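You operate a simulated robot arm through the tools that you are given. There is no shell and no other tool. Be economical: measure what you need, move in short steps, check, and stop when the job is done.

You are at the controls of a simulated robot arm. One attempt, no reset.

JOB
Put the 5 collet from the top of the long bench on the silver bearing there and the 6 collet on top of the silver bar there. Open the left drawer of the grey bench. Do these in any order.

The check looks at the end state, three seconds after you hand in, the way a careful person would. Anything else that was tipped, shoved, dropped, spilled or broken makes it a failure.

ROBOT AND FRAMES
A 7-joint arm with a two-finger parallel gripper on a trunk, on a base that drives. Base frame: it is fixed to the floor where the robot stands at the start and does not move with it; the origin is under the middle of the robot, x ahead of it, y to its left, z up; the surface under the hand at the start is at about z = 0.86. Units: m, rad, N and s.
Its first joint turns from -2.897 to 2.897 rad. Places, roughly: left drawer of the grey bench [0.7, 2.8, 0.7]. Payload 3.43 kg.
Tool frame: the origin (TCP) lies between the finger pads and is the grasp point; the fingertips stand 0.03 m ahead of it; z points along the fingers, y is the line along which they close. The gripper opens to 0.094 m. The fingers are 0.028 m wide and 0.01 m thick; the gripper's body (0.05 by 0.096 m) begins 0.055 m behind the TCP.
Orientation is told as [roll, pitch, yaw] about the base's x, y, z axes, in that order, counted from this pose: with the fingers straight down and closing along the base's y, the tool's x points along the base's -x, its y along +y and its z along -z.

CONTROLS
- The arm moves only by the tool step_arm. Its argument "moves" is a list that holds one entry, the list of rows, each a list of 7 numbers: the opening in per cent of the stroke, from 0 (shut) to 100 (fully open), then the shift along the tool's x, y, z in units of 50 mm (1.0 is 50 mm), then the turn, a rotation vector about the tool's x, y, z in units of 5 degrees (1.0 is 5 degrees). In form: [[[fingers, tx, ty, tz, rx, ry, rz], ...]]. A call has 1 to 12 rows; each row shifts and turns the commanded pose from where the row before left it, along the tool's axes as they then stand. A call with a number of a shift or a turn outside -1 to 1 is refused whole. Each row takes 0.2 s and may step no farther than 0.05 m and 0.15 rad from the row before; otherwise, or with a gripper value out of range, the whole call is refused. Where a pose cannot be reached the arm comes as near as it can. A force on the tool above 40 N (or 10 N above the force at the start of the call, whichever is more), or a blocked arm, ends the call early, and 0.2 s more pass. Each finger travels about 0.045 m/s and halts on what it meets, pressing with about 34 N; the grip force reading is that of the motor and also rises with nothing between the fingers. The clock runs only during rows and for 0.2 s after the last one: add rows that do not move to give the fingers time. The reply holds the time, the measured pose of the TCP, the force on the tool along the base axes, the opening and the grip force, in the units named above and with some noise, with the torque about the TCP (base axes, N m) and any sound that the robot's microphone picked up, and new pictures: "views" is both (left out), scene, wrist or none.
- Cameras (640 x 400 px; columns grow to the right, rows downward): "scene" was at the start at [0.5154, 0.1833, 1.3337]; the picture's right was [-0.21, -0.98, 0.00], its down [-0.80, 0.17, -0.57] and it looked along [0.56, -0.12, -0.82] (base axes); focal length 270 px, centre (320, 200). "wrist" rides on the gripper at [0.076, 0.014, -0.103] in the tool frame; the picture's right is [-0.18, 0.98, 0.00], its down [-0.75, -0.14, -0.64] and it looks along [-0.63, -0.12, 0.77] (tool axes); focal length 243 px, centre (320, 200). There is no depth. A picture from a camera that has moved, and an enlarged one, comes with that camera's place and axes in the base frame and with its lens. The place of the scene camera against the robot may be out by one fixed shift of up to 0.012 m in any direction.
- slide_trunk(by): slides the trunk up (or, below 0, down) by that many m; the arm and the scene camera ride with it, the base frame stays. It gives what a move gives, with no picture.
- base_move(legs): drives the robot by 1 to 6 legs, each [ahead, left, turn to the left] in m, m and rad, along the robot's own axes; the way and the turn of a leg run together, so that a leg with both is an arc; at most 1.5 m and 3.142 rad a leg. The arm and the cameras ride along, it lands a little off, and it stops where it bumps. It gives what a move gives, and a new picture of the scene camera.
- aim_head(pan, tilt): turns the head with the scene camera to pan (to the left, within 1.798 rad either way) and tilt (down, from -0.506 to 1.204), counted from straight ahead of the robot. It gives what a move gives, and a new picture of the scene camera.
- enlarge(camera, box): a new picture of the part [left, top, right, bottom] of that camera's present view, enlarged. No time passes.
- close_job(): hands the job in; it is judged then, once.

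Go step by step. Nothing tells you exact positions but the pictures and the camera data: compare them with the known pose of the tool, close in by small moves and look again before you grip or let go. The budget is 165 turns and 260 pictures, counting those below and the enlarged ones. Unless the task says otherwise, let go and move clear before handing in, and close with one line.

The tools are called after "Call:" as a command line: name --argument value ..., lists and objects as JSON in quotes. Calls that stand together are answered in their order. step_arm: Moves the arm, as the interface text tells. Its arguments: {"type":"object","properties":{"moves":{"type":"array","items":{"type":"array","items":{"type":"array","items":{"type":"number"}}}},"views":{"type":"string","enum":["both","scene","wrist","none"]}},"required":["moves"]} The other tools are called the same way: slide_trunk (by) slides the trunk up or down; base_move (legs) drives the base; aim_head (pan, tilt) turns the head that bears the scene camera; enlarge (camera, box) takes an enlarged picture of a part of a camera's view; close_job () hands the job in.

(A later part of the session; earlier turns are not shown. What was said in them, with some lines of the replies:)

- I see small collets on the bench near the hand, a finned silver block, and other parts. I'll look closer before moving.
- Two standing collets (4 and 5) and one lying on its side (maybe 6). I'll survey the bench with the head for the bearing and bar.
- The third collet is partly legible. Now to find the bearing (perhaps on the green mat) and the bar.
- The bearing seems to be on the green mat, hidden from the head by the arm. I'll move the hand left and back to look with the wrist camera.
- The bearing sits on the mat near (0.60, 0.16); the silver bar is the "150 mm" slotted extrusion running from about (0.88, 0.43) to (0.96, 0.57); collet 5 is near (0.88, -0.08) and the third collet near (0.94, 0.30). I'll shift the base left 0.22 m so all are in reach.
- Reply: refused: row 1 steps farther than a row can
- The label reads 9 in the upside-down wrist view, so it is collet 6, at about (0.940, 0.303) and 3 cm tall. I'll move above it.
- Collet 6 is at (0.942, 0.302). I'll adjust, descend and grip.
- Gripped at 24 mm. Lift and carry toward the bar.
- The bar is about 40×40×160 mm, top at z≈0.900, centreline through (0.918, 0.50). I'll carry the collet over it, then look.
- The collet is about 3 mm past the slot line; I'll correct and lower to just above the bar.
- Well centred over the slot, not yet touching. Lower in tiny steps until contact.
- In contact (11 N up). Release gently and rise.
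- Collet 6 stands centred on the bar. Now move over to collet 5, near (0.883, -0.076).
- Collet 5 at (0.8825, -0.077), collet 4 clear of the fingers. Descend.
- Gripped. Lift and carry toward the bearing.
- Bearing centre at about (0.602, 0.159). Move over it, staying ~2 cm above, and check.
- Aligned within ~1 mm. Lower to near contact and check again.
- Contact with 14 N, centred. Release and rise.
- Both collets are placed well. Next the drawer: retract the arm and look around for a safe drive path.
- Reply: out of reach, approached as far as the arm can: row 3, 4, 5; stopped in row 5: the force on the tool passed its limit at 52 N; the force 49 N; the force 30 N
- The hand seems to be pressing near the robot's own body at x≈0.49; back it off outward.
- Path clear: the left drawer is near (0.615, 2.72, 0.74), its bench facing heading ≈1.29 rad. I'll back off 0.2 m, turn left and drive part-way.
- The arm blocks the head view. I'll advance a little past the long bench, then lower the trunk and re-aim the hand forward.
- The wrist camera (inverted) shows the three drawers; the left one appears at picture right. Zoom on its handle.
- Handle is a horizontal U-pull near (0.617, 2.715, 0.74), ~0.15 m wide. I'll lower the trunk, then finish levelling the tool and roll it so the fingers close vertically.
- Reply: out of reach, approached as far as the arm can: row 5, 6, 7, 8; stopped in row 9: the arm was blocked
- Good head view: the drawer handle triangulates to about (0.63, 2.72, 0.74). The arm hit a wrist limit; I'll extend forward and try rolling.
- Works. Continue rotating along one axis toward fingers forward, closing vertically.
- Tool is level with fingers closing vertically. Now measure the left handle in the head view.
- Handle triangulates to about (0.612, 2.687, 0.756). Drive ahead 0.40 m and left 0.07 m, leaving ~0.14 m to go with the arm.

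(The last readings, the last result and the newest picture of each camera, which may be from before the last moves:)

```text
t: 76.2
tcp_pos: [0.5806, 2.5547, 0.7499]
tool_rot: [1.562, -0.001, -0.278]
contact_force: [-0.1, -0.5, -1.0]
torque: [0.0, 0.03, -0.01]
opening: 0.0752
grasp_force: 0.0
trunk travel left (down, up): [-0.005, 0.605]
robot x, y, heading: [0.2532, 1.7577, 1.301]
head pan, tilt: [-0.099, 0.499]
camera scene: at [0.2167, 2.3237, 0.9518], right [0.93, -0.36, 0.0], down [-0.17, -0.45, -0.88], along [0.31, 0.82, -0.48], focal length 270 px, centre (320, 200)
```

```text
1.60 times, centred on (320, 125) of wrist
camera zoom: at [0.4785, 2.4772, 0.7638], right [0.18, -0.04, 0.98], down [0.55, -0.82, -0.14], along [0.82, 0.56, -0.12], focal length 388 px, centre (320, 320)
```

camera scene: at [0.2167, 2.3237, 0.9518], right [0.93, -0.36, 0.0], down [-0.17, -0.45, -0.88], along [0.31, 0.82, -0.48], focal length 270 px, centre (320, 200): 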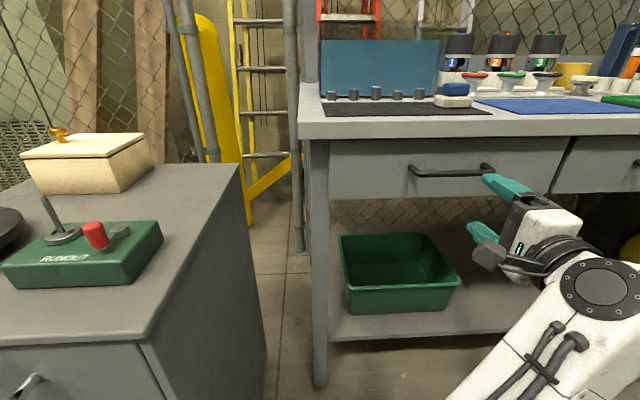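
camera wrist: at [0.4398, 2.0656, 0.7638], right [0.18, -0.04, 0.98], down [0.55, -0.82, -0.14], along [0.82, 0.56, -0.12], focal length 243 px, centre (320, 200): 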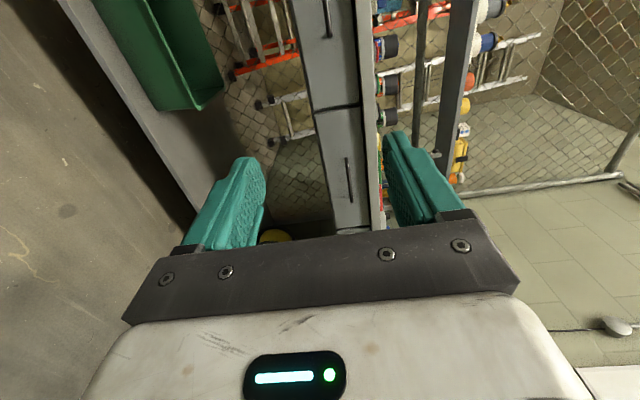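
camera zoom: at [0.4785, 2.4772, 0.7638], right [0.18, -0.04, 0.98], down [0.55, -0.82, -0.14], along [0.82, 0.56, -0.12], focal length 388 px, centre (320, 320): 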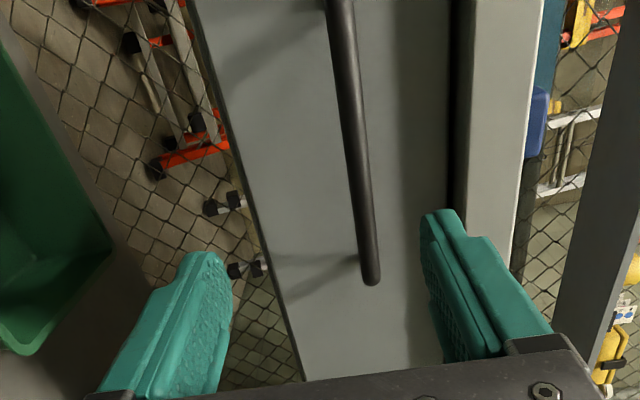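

Handle centre is about (0.595, 2.66, 0.767), ~0.105 m ahead. Align up/left, narrow the fingers to 55 %, advance half-way.

Call:
step_arm --moves '[[[55, 0.24, 0.34, 0, 0, 0, 0], [55, 0, 0, 0.5, 0, 0, 0], [55, 0, 0, 0.5, 0, 0, 0], [55, 0, 0, 0, 0, 0, 0]]]'

Call:
enlarge --camera "wrist" --box '[200, 0, 440, 250]'

Call:
enlarge --camera "scene" --box '[380, 120, 580, 260]'

```text
t: 77.2
tcp_pos: [0.5812, 2.6068, 0.7654]
tool_rot: [1.564, -0.002, -0.278]
contact_force: [0.2, 0.8, 0.0]
torque: [0.01, 0.01, 0.02]
opening: 0.0516
grasp_force: 0.1
trunk travel left (down, up): [-0.005, 0.605]
robot x, y, heading: [0.2504, 1.7569, 1.307]
head pan, tilt: [-0.099, 0.499]
camera scene: at [0.2167, 2.3237, 0.9518], right [0.93, -0.36, 0.0], down [-0.17, -0.45, -0.88], along [0.31, 0.82, -0.48], focal length 270 px, centre (320, 200)
camera wrist: at [0.48, 2.5281, 0.779], right [0.18, -0.04, 0.98], down [0.55, -0.82, -0.14], along [0.82, 0.56, -0.12], focal length 243 px, centre (320, 200)
```

scene: 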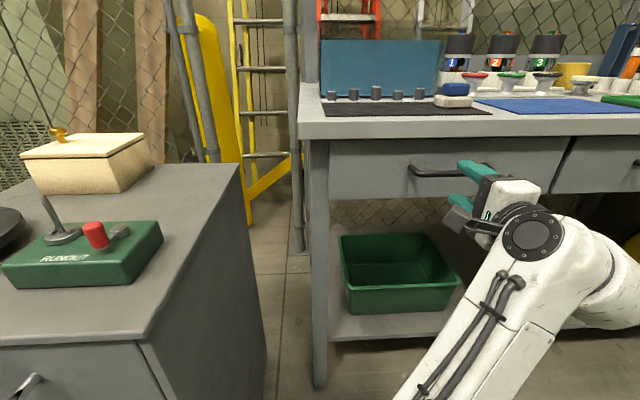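
wrist: 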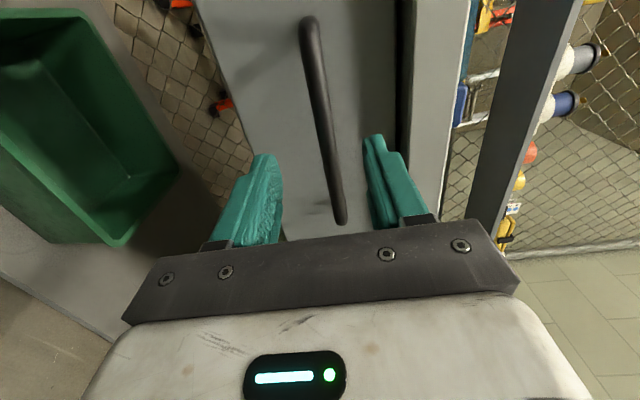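

```text
1.60 times, centred on (320, 125) of wrist
camera zoom: at [0.48, 2.5281, 0.779], right [0.18, -0.04, 0.98], down [0.55, -0.82, -0.14], along [0.82, 0.56, -0.12], focal length 388 px, centre (320, 320)
```

zoom: 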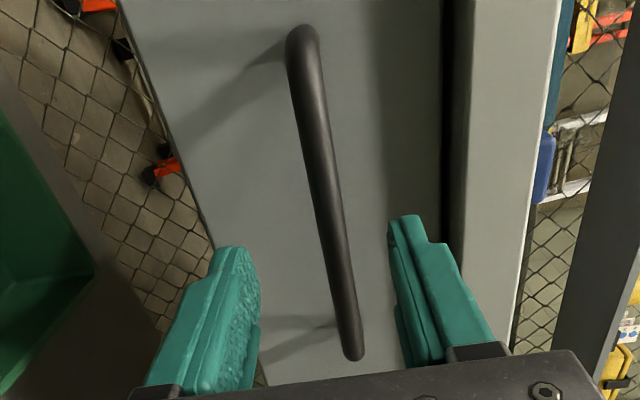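

```text
2.86 times, centred on (480, 190) of scene
camera zoom: at [0.2167, 2.3237, 0.9518], right [0.93, -0.36, 0.0], down [-0.17, -0.45, -0.88], along [0.31, 0.82, -0.48], focal length 772 px, centre (-137, 229)
```

zoom: 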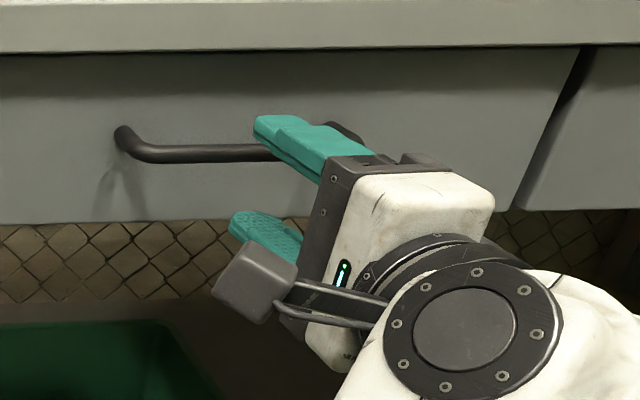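

Handle centre ≈(0.596, 2.649, 0.77), centred between the fingers. Advance 3.2 cm and grip.

Call:
step_arm --moves '[[[55, 0, 0.08, 0.2, 0, 0, 0], [55, 0, 0, 0.22, 0, 0, 0], [55, 0, 0, 0.22, 0, 0, 0], [55, 0, 0, 0, 0, 0, 0]]]' --views "wrist"

Call:
enlarge --camera "scene" --box '[380, 120, 580, 260]'

```text
t: 78.2
tcp_pos: [0.5916, 2.6377, 0.769]
tool_rot: [1.564, -0.002, -0.279]
contact_force: [0.1, 0.3, -0.7]
torque: [0.01, 0.02, -0.01]
opening: 0.0519
grasp_force: 0.1
trunk travel left (down, up): [-0.005, 0.605]
robot x, y, heading: [0.252, 1.7605, 1.306]
head pan, tilt: [-0.099, 0.499]
camera wrist: at [0.4898, 2.5597, 0.7833], right [0.18, -0.04, 0.98], down [0.55, -0.82, -0.14], along [0.82, 0.56, -0.12], focal length 243 px, centre (320, 200)
```

wrist: 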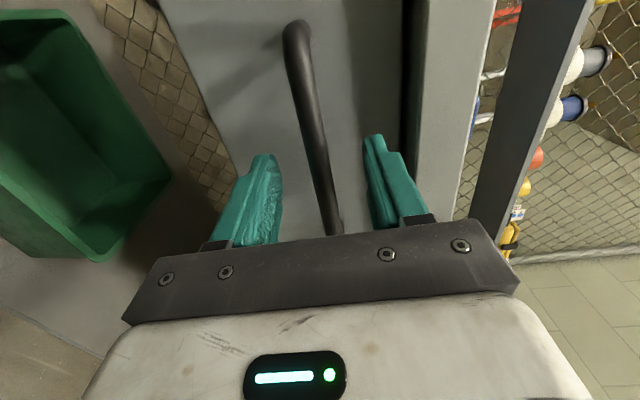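

```text
2.86 times, centred on (480, 190) of scene
camera zoom: at [0.2167, 2.3237, 0.9518], right [0.93, -0.36, 0.0], down [-0.17, -0.45, -0.88], along [0.31, 0.82, -0.48], focal length 772 px, centre (-137, 229)
```

zoom: 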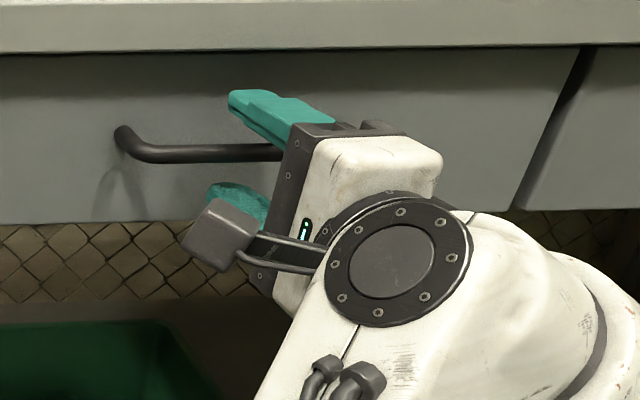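

Bar is between the fingers. Close on it.

Call:
step_arm --moves '[[[30, 0, 0, 0, 0, 0, 0], [15, 0, 0, 0, 0, 0, 0], [0, 0, 0, 0, 0, 0, 0], [0, 0, 0, 0, 0, 0, 0], [0, 0, 0, 0, 0, 0, 0]]]' --views "wrist"

```text
t: 79.4
tcp_pos: [0.5916, 2.6362, 0.7692]
tool_rot: [1.568, -0.001, -0.277]
contact_force: [0.1, 0.1, 7.8]
torque: [0.17, 0.25, -0.1]
opening: 0.0119
grasp_force: 44.8
trunk travel left (down, up): [-0.005, 0.605]
robot x, y, heading: [0.2519, 1.7593, 1.302]
head pan, tilt: [-0.099, 0.499]
camera wrist: at [0.4897, 2.5593, 0.784], right [0.18, -0.05, 0.98], down [0.55, -0.82, -0.14], along [0.82, 0.56, -0.12], focal length 243 px, centre (320, 200)
```

wrist: 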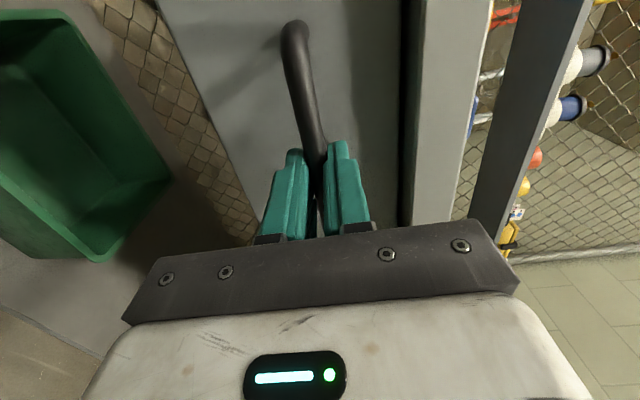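

Gripped (12 mm). Pull back a few cm with the arm.

Call:
step_arm --moves '[[[0, 0, 0, -0.2, 0, 0, 0], [0, 0, 0, -0.3, 0, 0, 0], [0, 0, 0, -0.4, 0, 0, 0], [0, 0, 0, -0.4, 0, 0, 0], [0, 0, 0, 0, 0, 0, 0]]]'

```text
t: 80.6
tcp_pos: [0.5719, 2.5743, 0.7697]
tool_rot: [1.563, -0.005, -0.274]
contact_force: [-13.9, 4.2, 3.2]
torque: [0.11, 0.37, -0.96]
opening: 0.0117
grasp_force: 45.3
trunk travel left (down, up): [-0.005, 0.605]
robot x, y, heading: [0.2529, 1.7566, 1.307]
head pan, tilt: [-0.099, 0.499]
camera scene: at [0.2159, 2.3237, 0.9518], right [0.93, -0.36, 0.0], down [-0.17, -0.45, -0.88], along [0.31, 0.82, -0.48], focal length 270 px, centre (320, 200)
camera wrist: at [0.4703, 2.4971, 0.7842], right [0.18, -0.04, 0.98], down [0.55, -0.82, -0.14], along [0.82, 0.57, -0.12], focal length 243 px, centre (320, 200)
```

scene: 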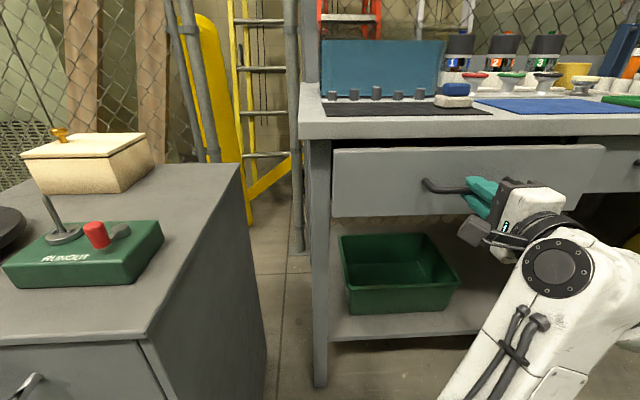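
wrist: 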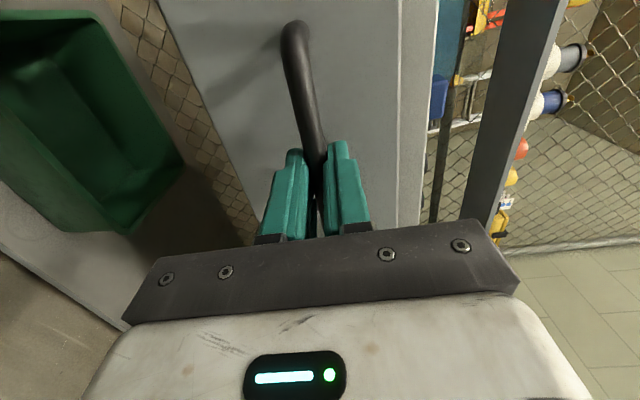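

The drawer moves. Continue, biasing slightly left to relieve the side force.

Call:
step_arm --moves '[[[0, 0.06, 0, -0.4, 0, 0, 0], [0, 0.03, 0, -0.4, 0, 0, 0], [0, 0.03, 0, -0.4, 0, 0, 0], [0, 0.03, 0, -0.4, 0, 0, 0], [0, 0.03, 0, -0.4, 0, 0, 0], [0, 0, 0, 0, 0, 0, 0]]]'

```text
t: 82.0
tcp_pos: [0.5532, 2.5175, 0.7708]
tool_rot: [1.562, -0.003, -0.283]
contact_force: [11.3, -5.5, -13.3]
torque: [-0.09, 0.33, 0.1]
opening: 0.0116
grasp_force: 45.1
out of reach, approached as far as the arm can: row 4, 5
trunk travel left (down, up): [-0.005, 0.605]
robot x, y, heading: [0.2503, 1.7578, 1.306]
head pan, tilt: [-0.099, 0.499]
camera scene: at [0.2176, 2.3238, 0.9516], right [0.93, -0.36, 0.0], down [-0.17, -0.45, -0.88], along [0.31, 0.82, -0.48], focal length 270 px, centre (320, 200)
camera wrist: at [0.4513, 2.4412, 0.7846], right [0.18, -0.04, 0.98], down [0.54, -0.83, -0.13], along [0.82, 0.56, -0.12], focal length 243 px, centre (320, 200)
```

scene: 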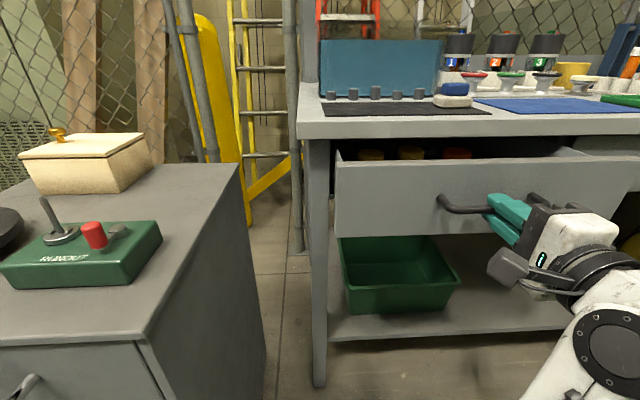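
wrist: 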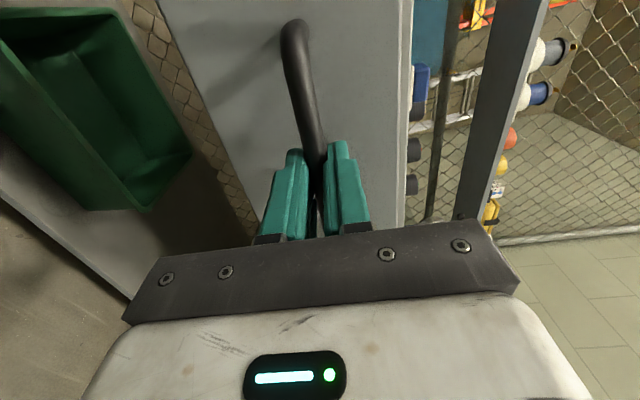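

The drawer is ~12 cm open and the arm is at its limit; use the base to pull another ~10 cm.

Call:
base_move --legs '[[-0.1, 0.004, 0]]'

```text
t: 83.2
tcp_pos: [0.5231, 2.4208, 0.7706]
tool_rot: [1.562, -0.003, -0.285]
contact_force: [31.6, -8.1, -13.8]
torque: [-0.14, 0.17, -0.16]
opening: 0.0116
grasp_force: 45.4
trunk travel left (down, up): [-0.005, 0.605]
robot x, y, heading: [0.2207, 1.6644, 1.31]
head pan, tilt: [-0.099, 0.499]
camera scene: at [0.186, 2.2272, 0.9518], right [0.93, -0.36, 0.0], down [-0.17, -0.45, -0.88], along [0.31, 0.82, -0.48], focal length 270 px, centre (320, 200)
```

scene: 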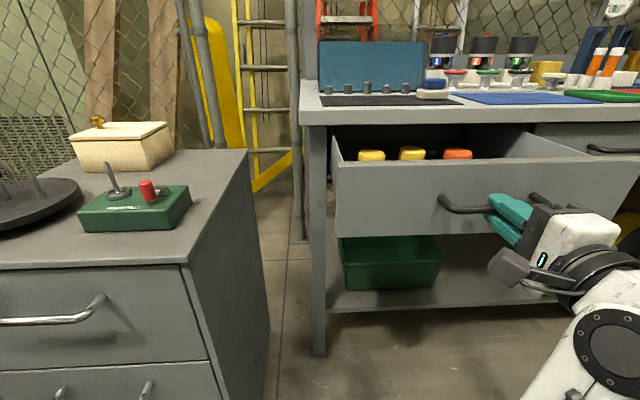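

About 23 cm open, with some side load. Relieve it a few mm to the right, then pull a little further.

Call:
step_arm --moves '[[[0, -0.08, -0.05, 0, 0, 0, 0], [0, 0, 0, 0, 0, 0, 0]]]' --views "none"

Call:
base_move --legs '[[-0.07, -0.002, 0]]'

```text
t: 83.8
tcp_pos: [0.5228, 2.421, 0.7691]
tool_rot: [1.565, -0.001, -0.278]
contact_force: [-15.0, 6.7, 10.3]
torque: [0.21, 0.25, -0.89]
opening: 0.0119
grasp_force: 44.8
trunk travel left (down, up): [-0.005, 0.605]
robot x, y, heading: [0.2236, 1.6591, 1.307]
head pan, tilt: [-0.099, 0.499]
```

```text
t: 84.8
tcp_pos: [0.5042, 2.3552, 0.7696]
tool_rot: [1.566, -0.003, -0.272]
contact_force: [-31.4, 12.1, 13.2]
torque: [0.29, 0.32, 0.53]
opening: 0.0118
grasp_force: 44.7
trunk travel left (down, up): [-0.005, 0.605]
robot x, y, heading: [0.2055, 1.5914, 1.309]
head pan, tilt: [-0.099, 0.499]
camera scene: at [0.1677, 2.1586, 0.9519], right [0.94, -0.35, 0.0], down [-0.17, -0.45, -0.88], along [0.31, 0.82, -0.48], focal length 270 px, centre (320, 200)
```

scene: 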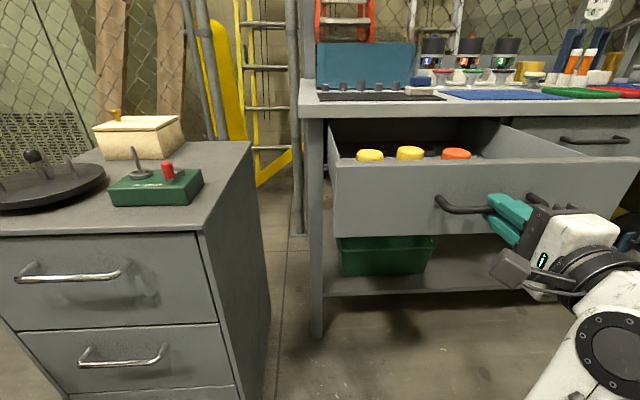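

About 30 cm open — ample. Relieve the load, release, and back away.

Call:
step_arm --moves '[[[0, 0.05, 0.03, 0, 0, 0, 0], [15, 0, 0, 0, 0, 0, 0], [35, 0, 0, 0, 0, 0, 0], [55, 0, 0, 0, 0, 0, 0], [55, 0, 0, 0, 0, 0, 0], [55, 0, 0, 0, 0, 0, 0]]]' --views "wrist"

```text
t: 86.2
tcp_pos: [0.5028, 2.3551, 0.7706]
tool_rot: [1.567, -0.004, -0.272]
contact_force: [0.4, 0.4, 0.7]
torque: [-0.03, -0.01, -0.01]
opening: 0.0517
grasp_force: 0.0
trunk travel left (down, up): [-0.005, 0.605]
robot x, y, heading: [0.2074, 1.5922, 1.311]
head pan, tilt: [-0.099, 0.499]
camera wrist: at [0.4015, 2.2769, 0.785], right [0.18, -0.04, 0.98], down [0.55, -0.82, -0.14], along [0.81, 0.57, -0.12], focal length 243 px, centre (320, 200)
```

wrist: 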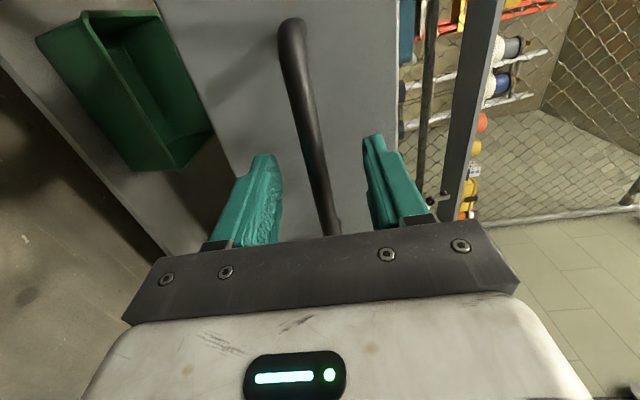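

Call:
base_move --legs '[[-0.18, 0, 0]]'

Call:
aim_head --pan -1.79 --tilt 0.2

```text
t: 87.7
tcp_pos: [0.4541, 2.183, 0.7703]
tool_rot: [1.566, -0.004, -0.27]
contact_force: [0.8, -0.3, 0.3]
torque: [-0.02, 0.01, 0.02]
opening: 0.0515
grasp_force: 0.0
trunk travel left (down, up): [-0.005, 0.605]
robot x, y, heading: [0.1596, 1.4239, 1.309]
head pan, tilt: [-0.099, 0.499]
camera scene: at [0.1213, 1.986, 0.9518], right [0.94, -0.35, 0.0], down [-0.17, -0.45, -0.88], along [0.31, 0.82, -0.48], focal length 270 px, centre (320, 200)
```

scene: 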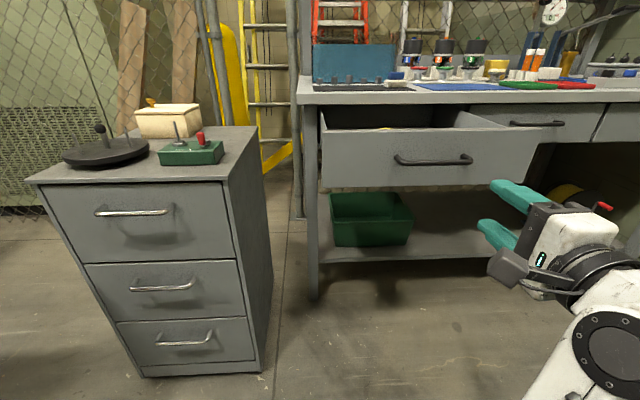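

```text
t: 89.4
tcp_pos: [0.4557, 2.1817, 0.7709]
tool_rot: [1.567, -0.005, -0.272]
contact_force: [-0.1, -0.2, 0.2]
torque: [0.0, -0.02, 0.03]
opening: 0.0514
grasp_force: 0.1
trunk travel left (down, up): [-0.005, 0.605]
robot x, y, heading: [0.1627, 1.4213, 1.302]
head pan, tilt: [-1.791, 0.201]
camera scene: at [0.1718, 1.8577, 0.9796], right [-0.46, -0.89, 0.0], down [-0.18, 0.09, -0.98], along [0.87, -0.45, -0.2], focal length 270 px, centre (320, 200)
```

scene: 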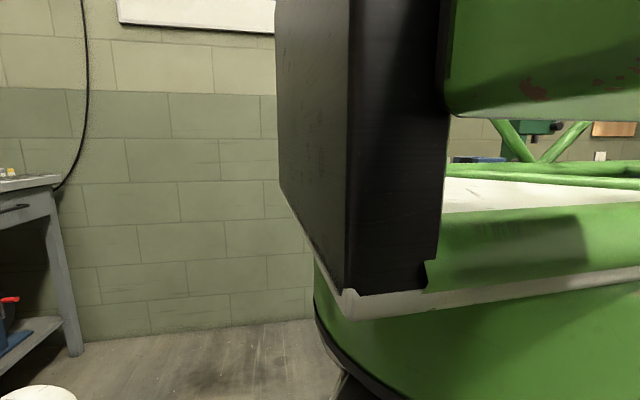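

The drawer stands open and the hand is clear. Both collets were standing in place when I last saw them, so I'm handing in.

Call:
close_job

```text
The job is handed in.
```

I handed the job in with collet 5 standing on the silver bearing, collet 6 on top of the silver bar, and the grey bench's left drawer about 30 cm open. I saw nothing else knocked or moved, but I couldn't re-check the long bench after driving to the drawer.
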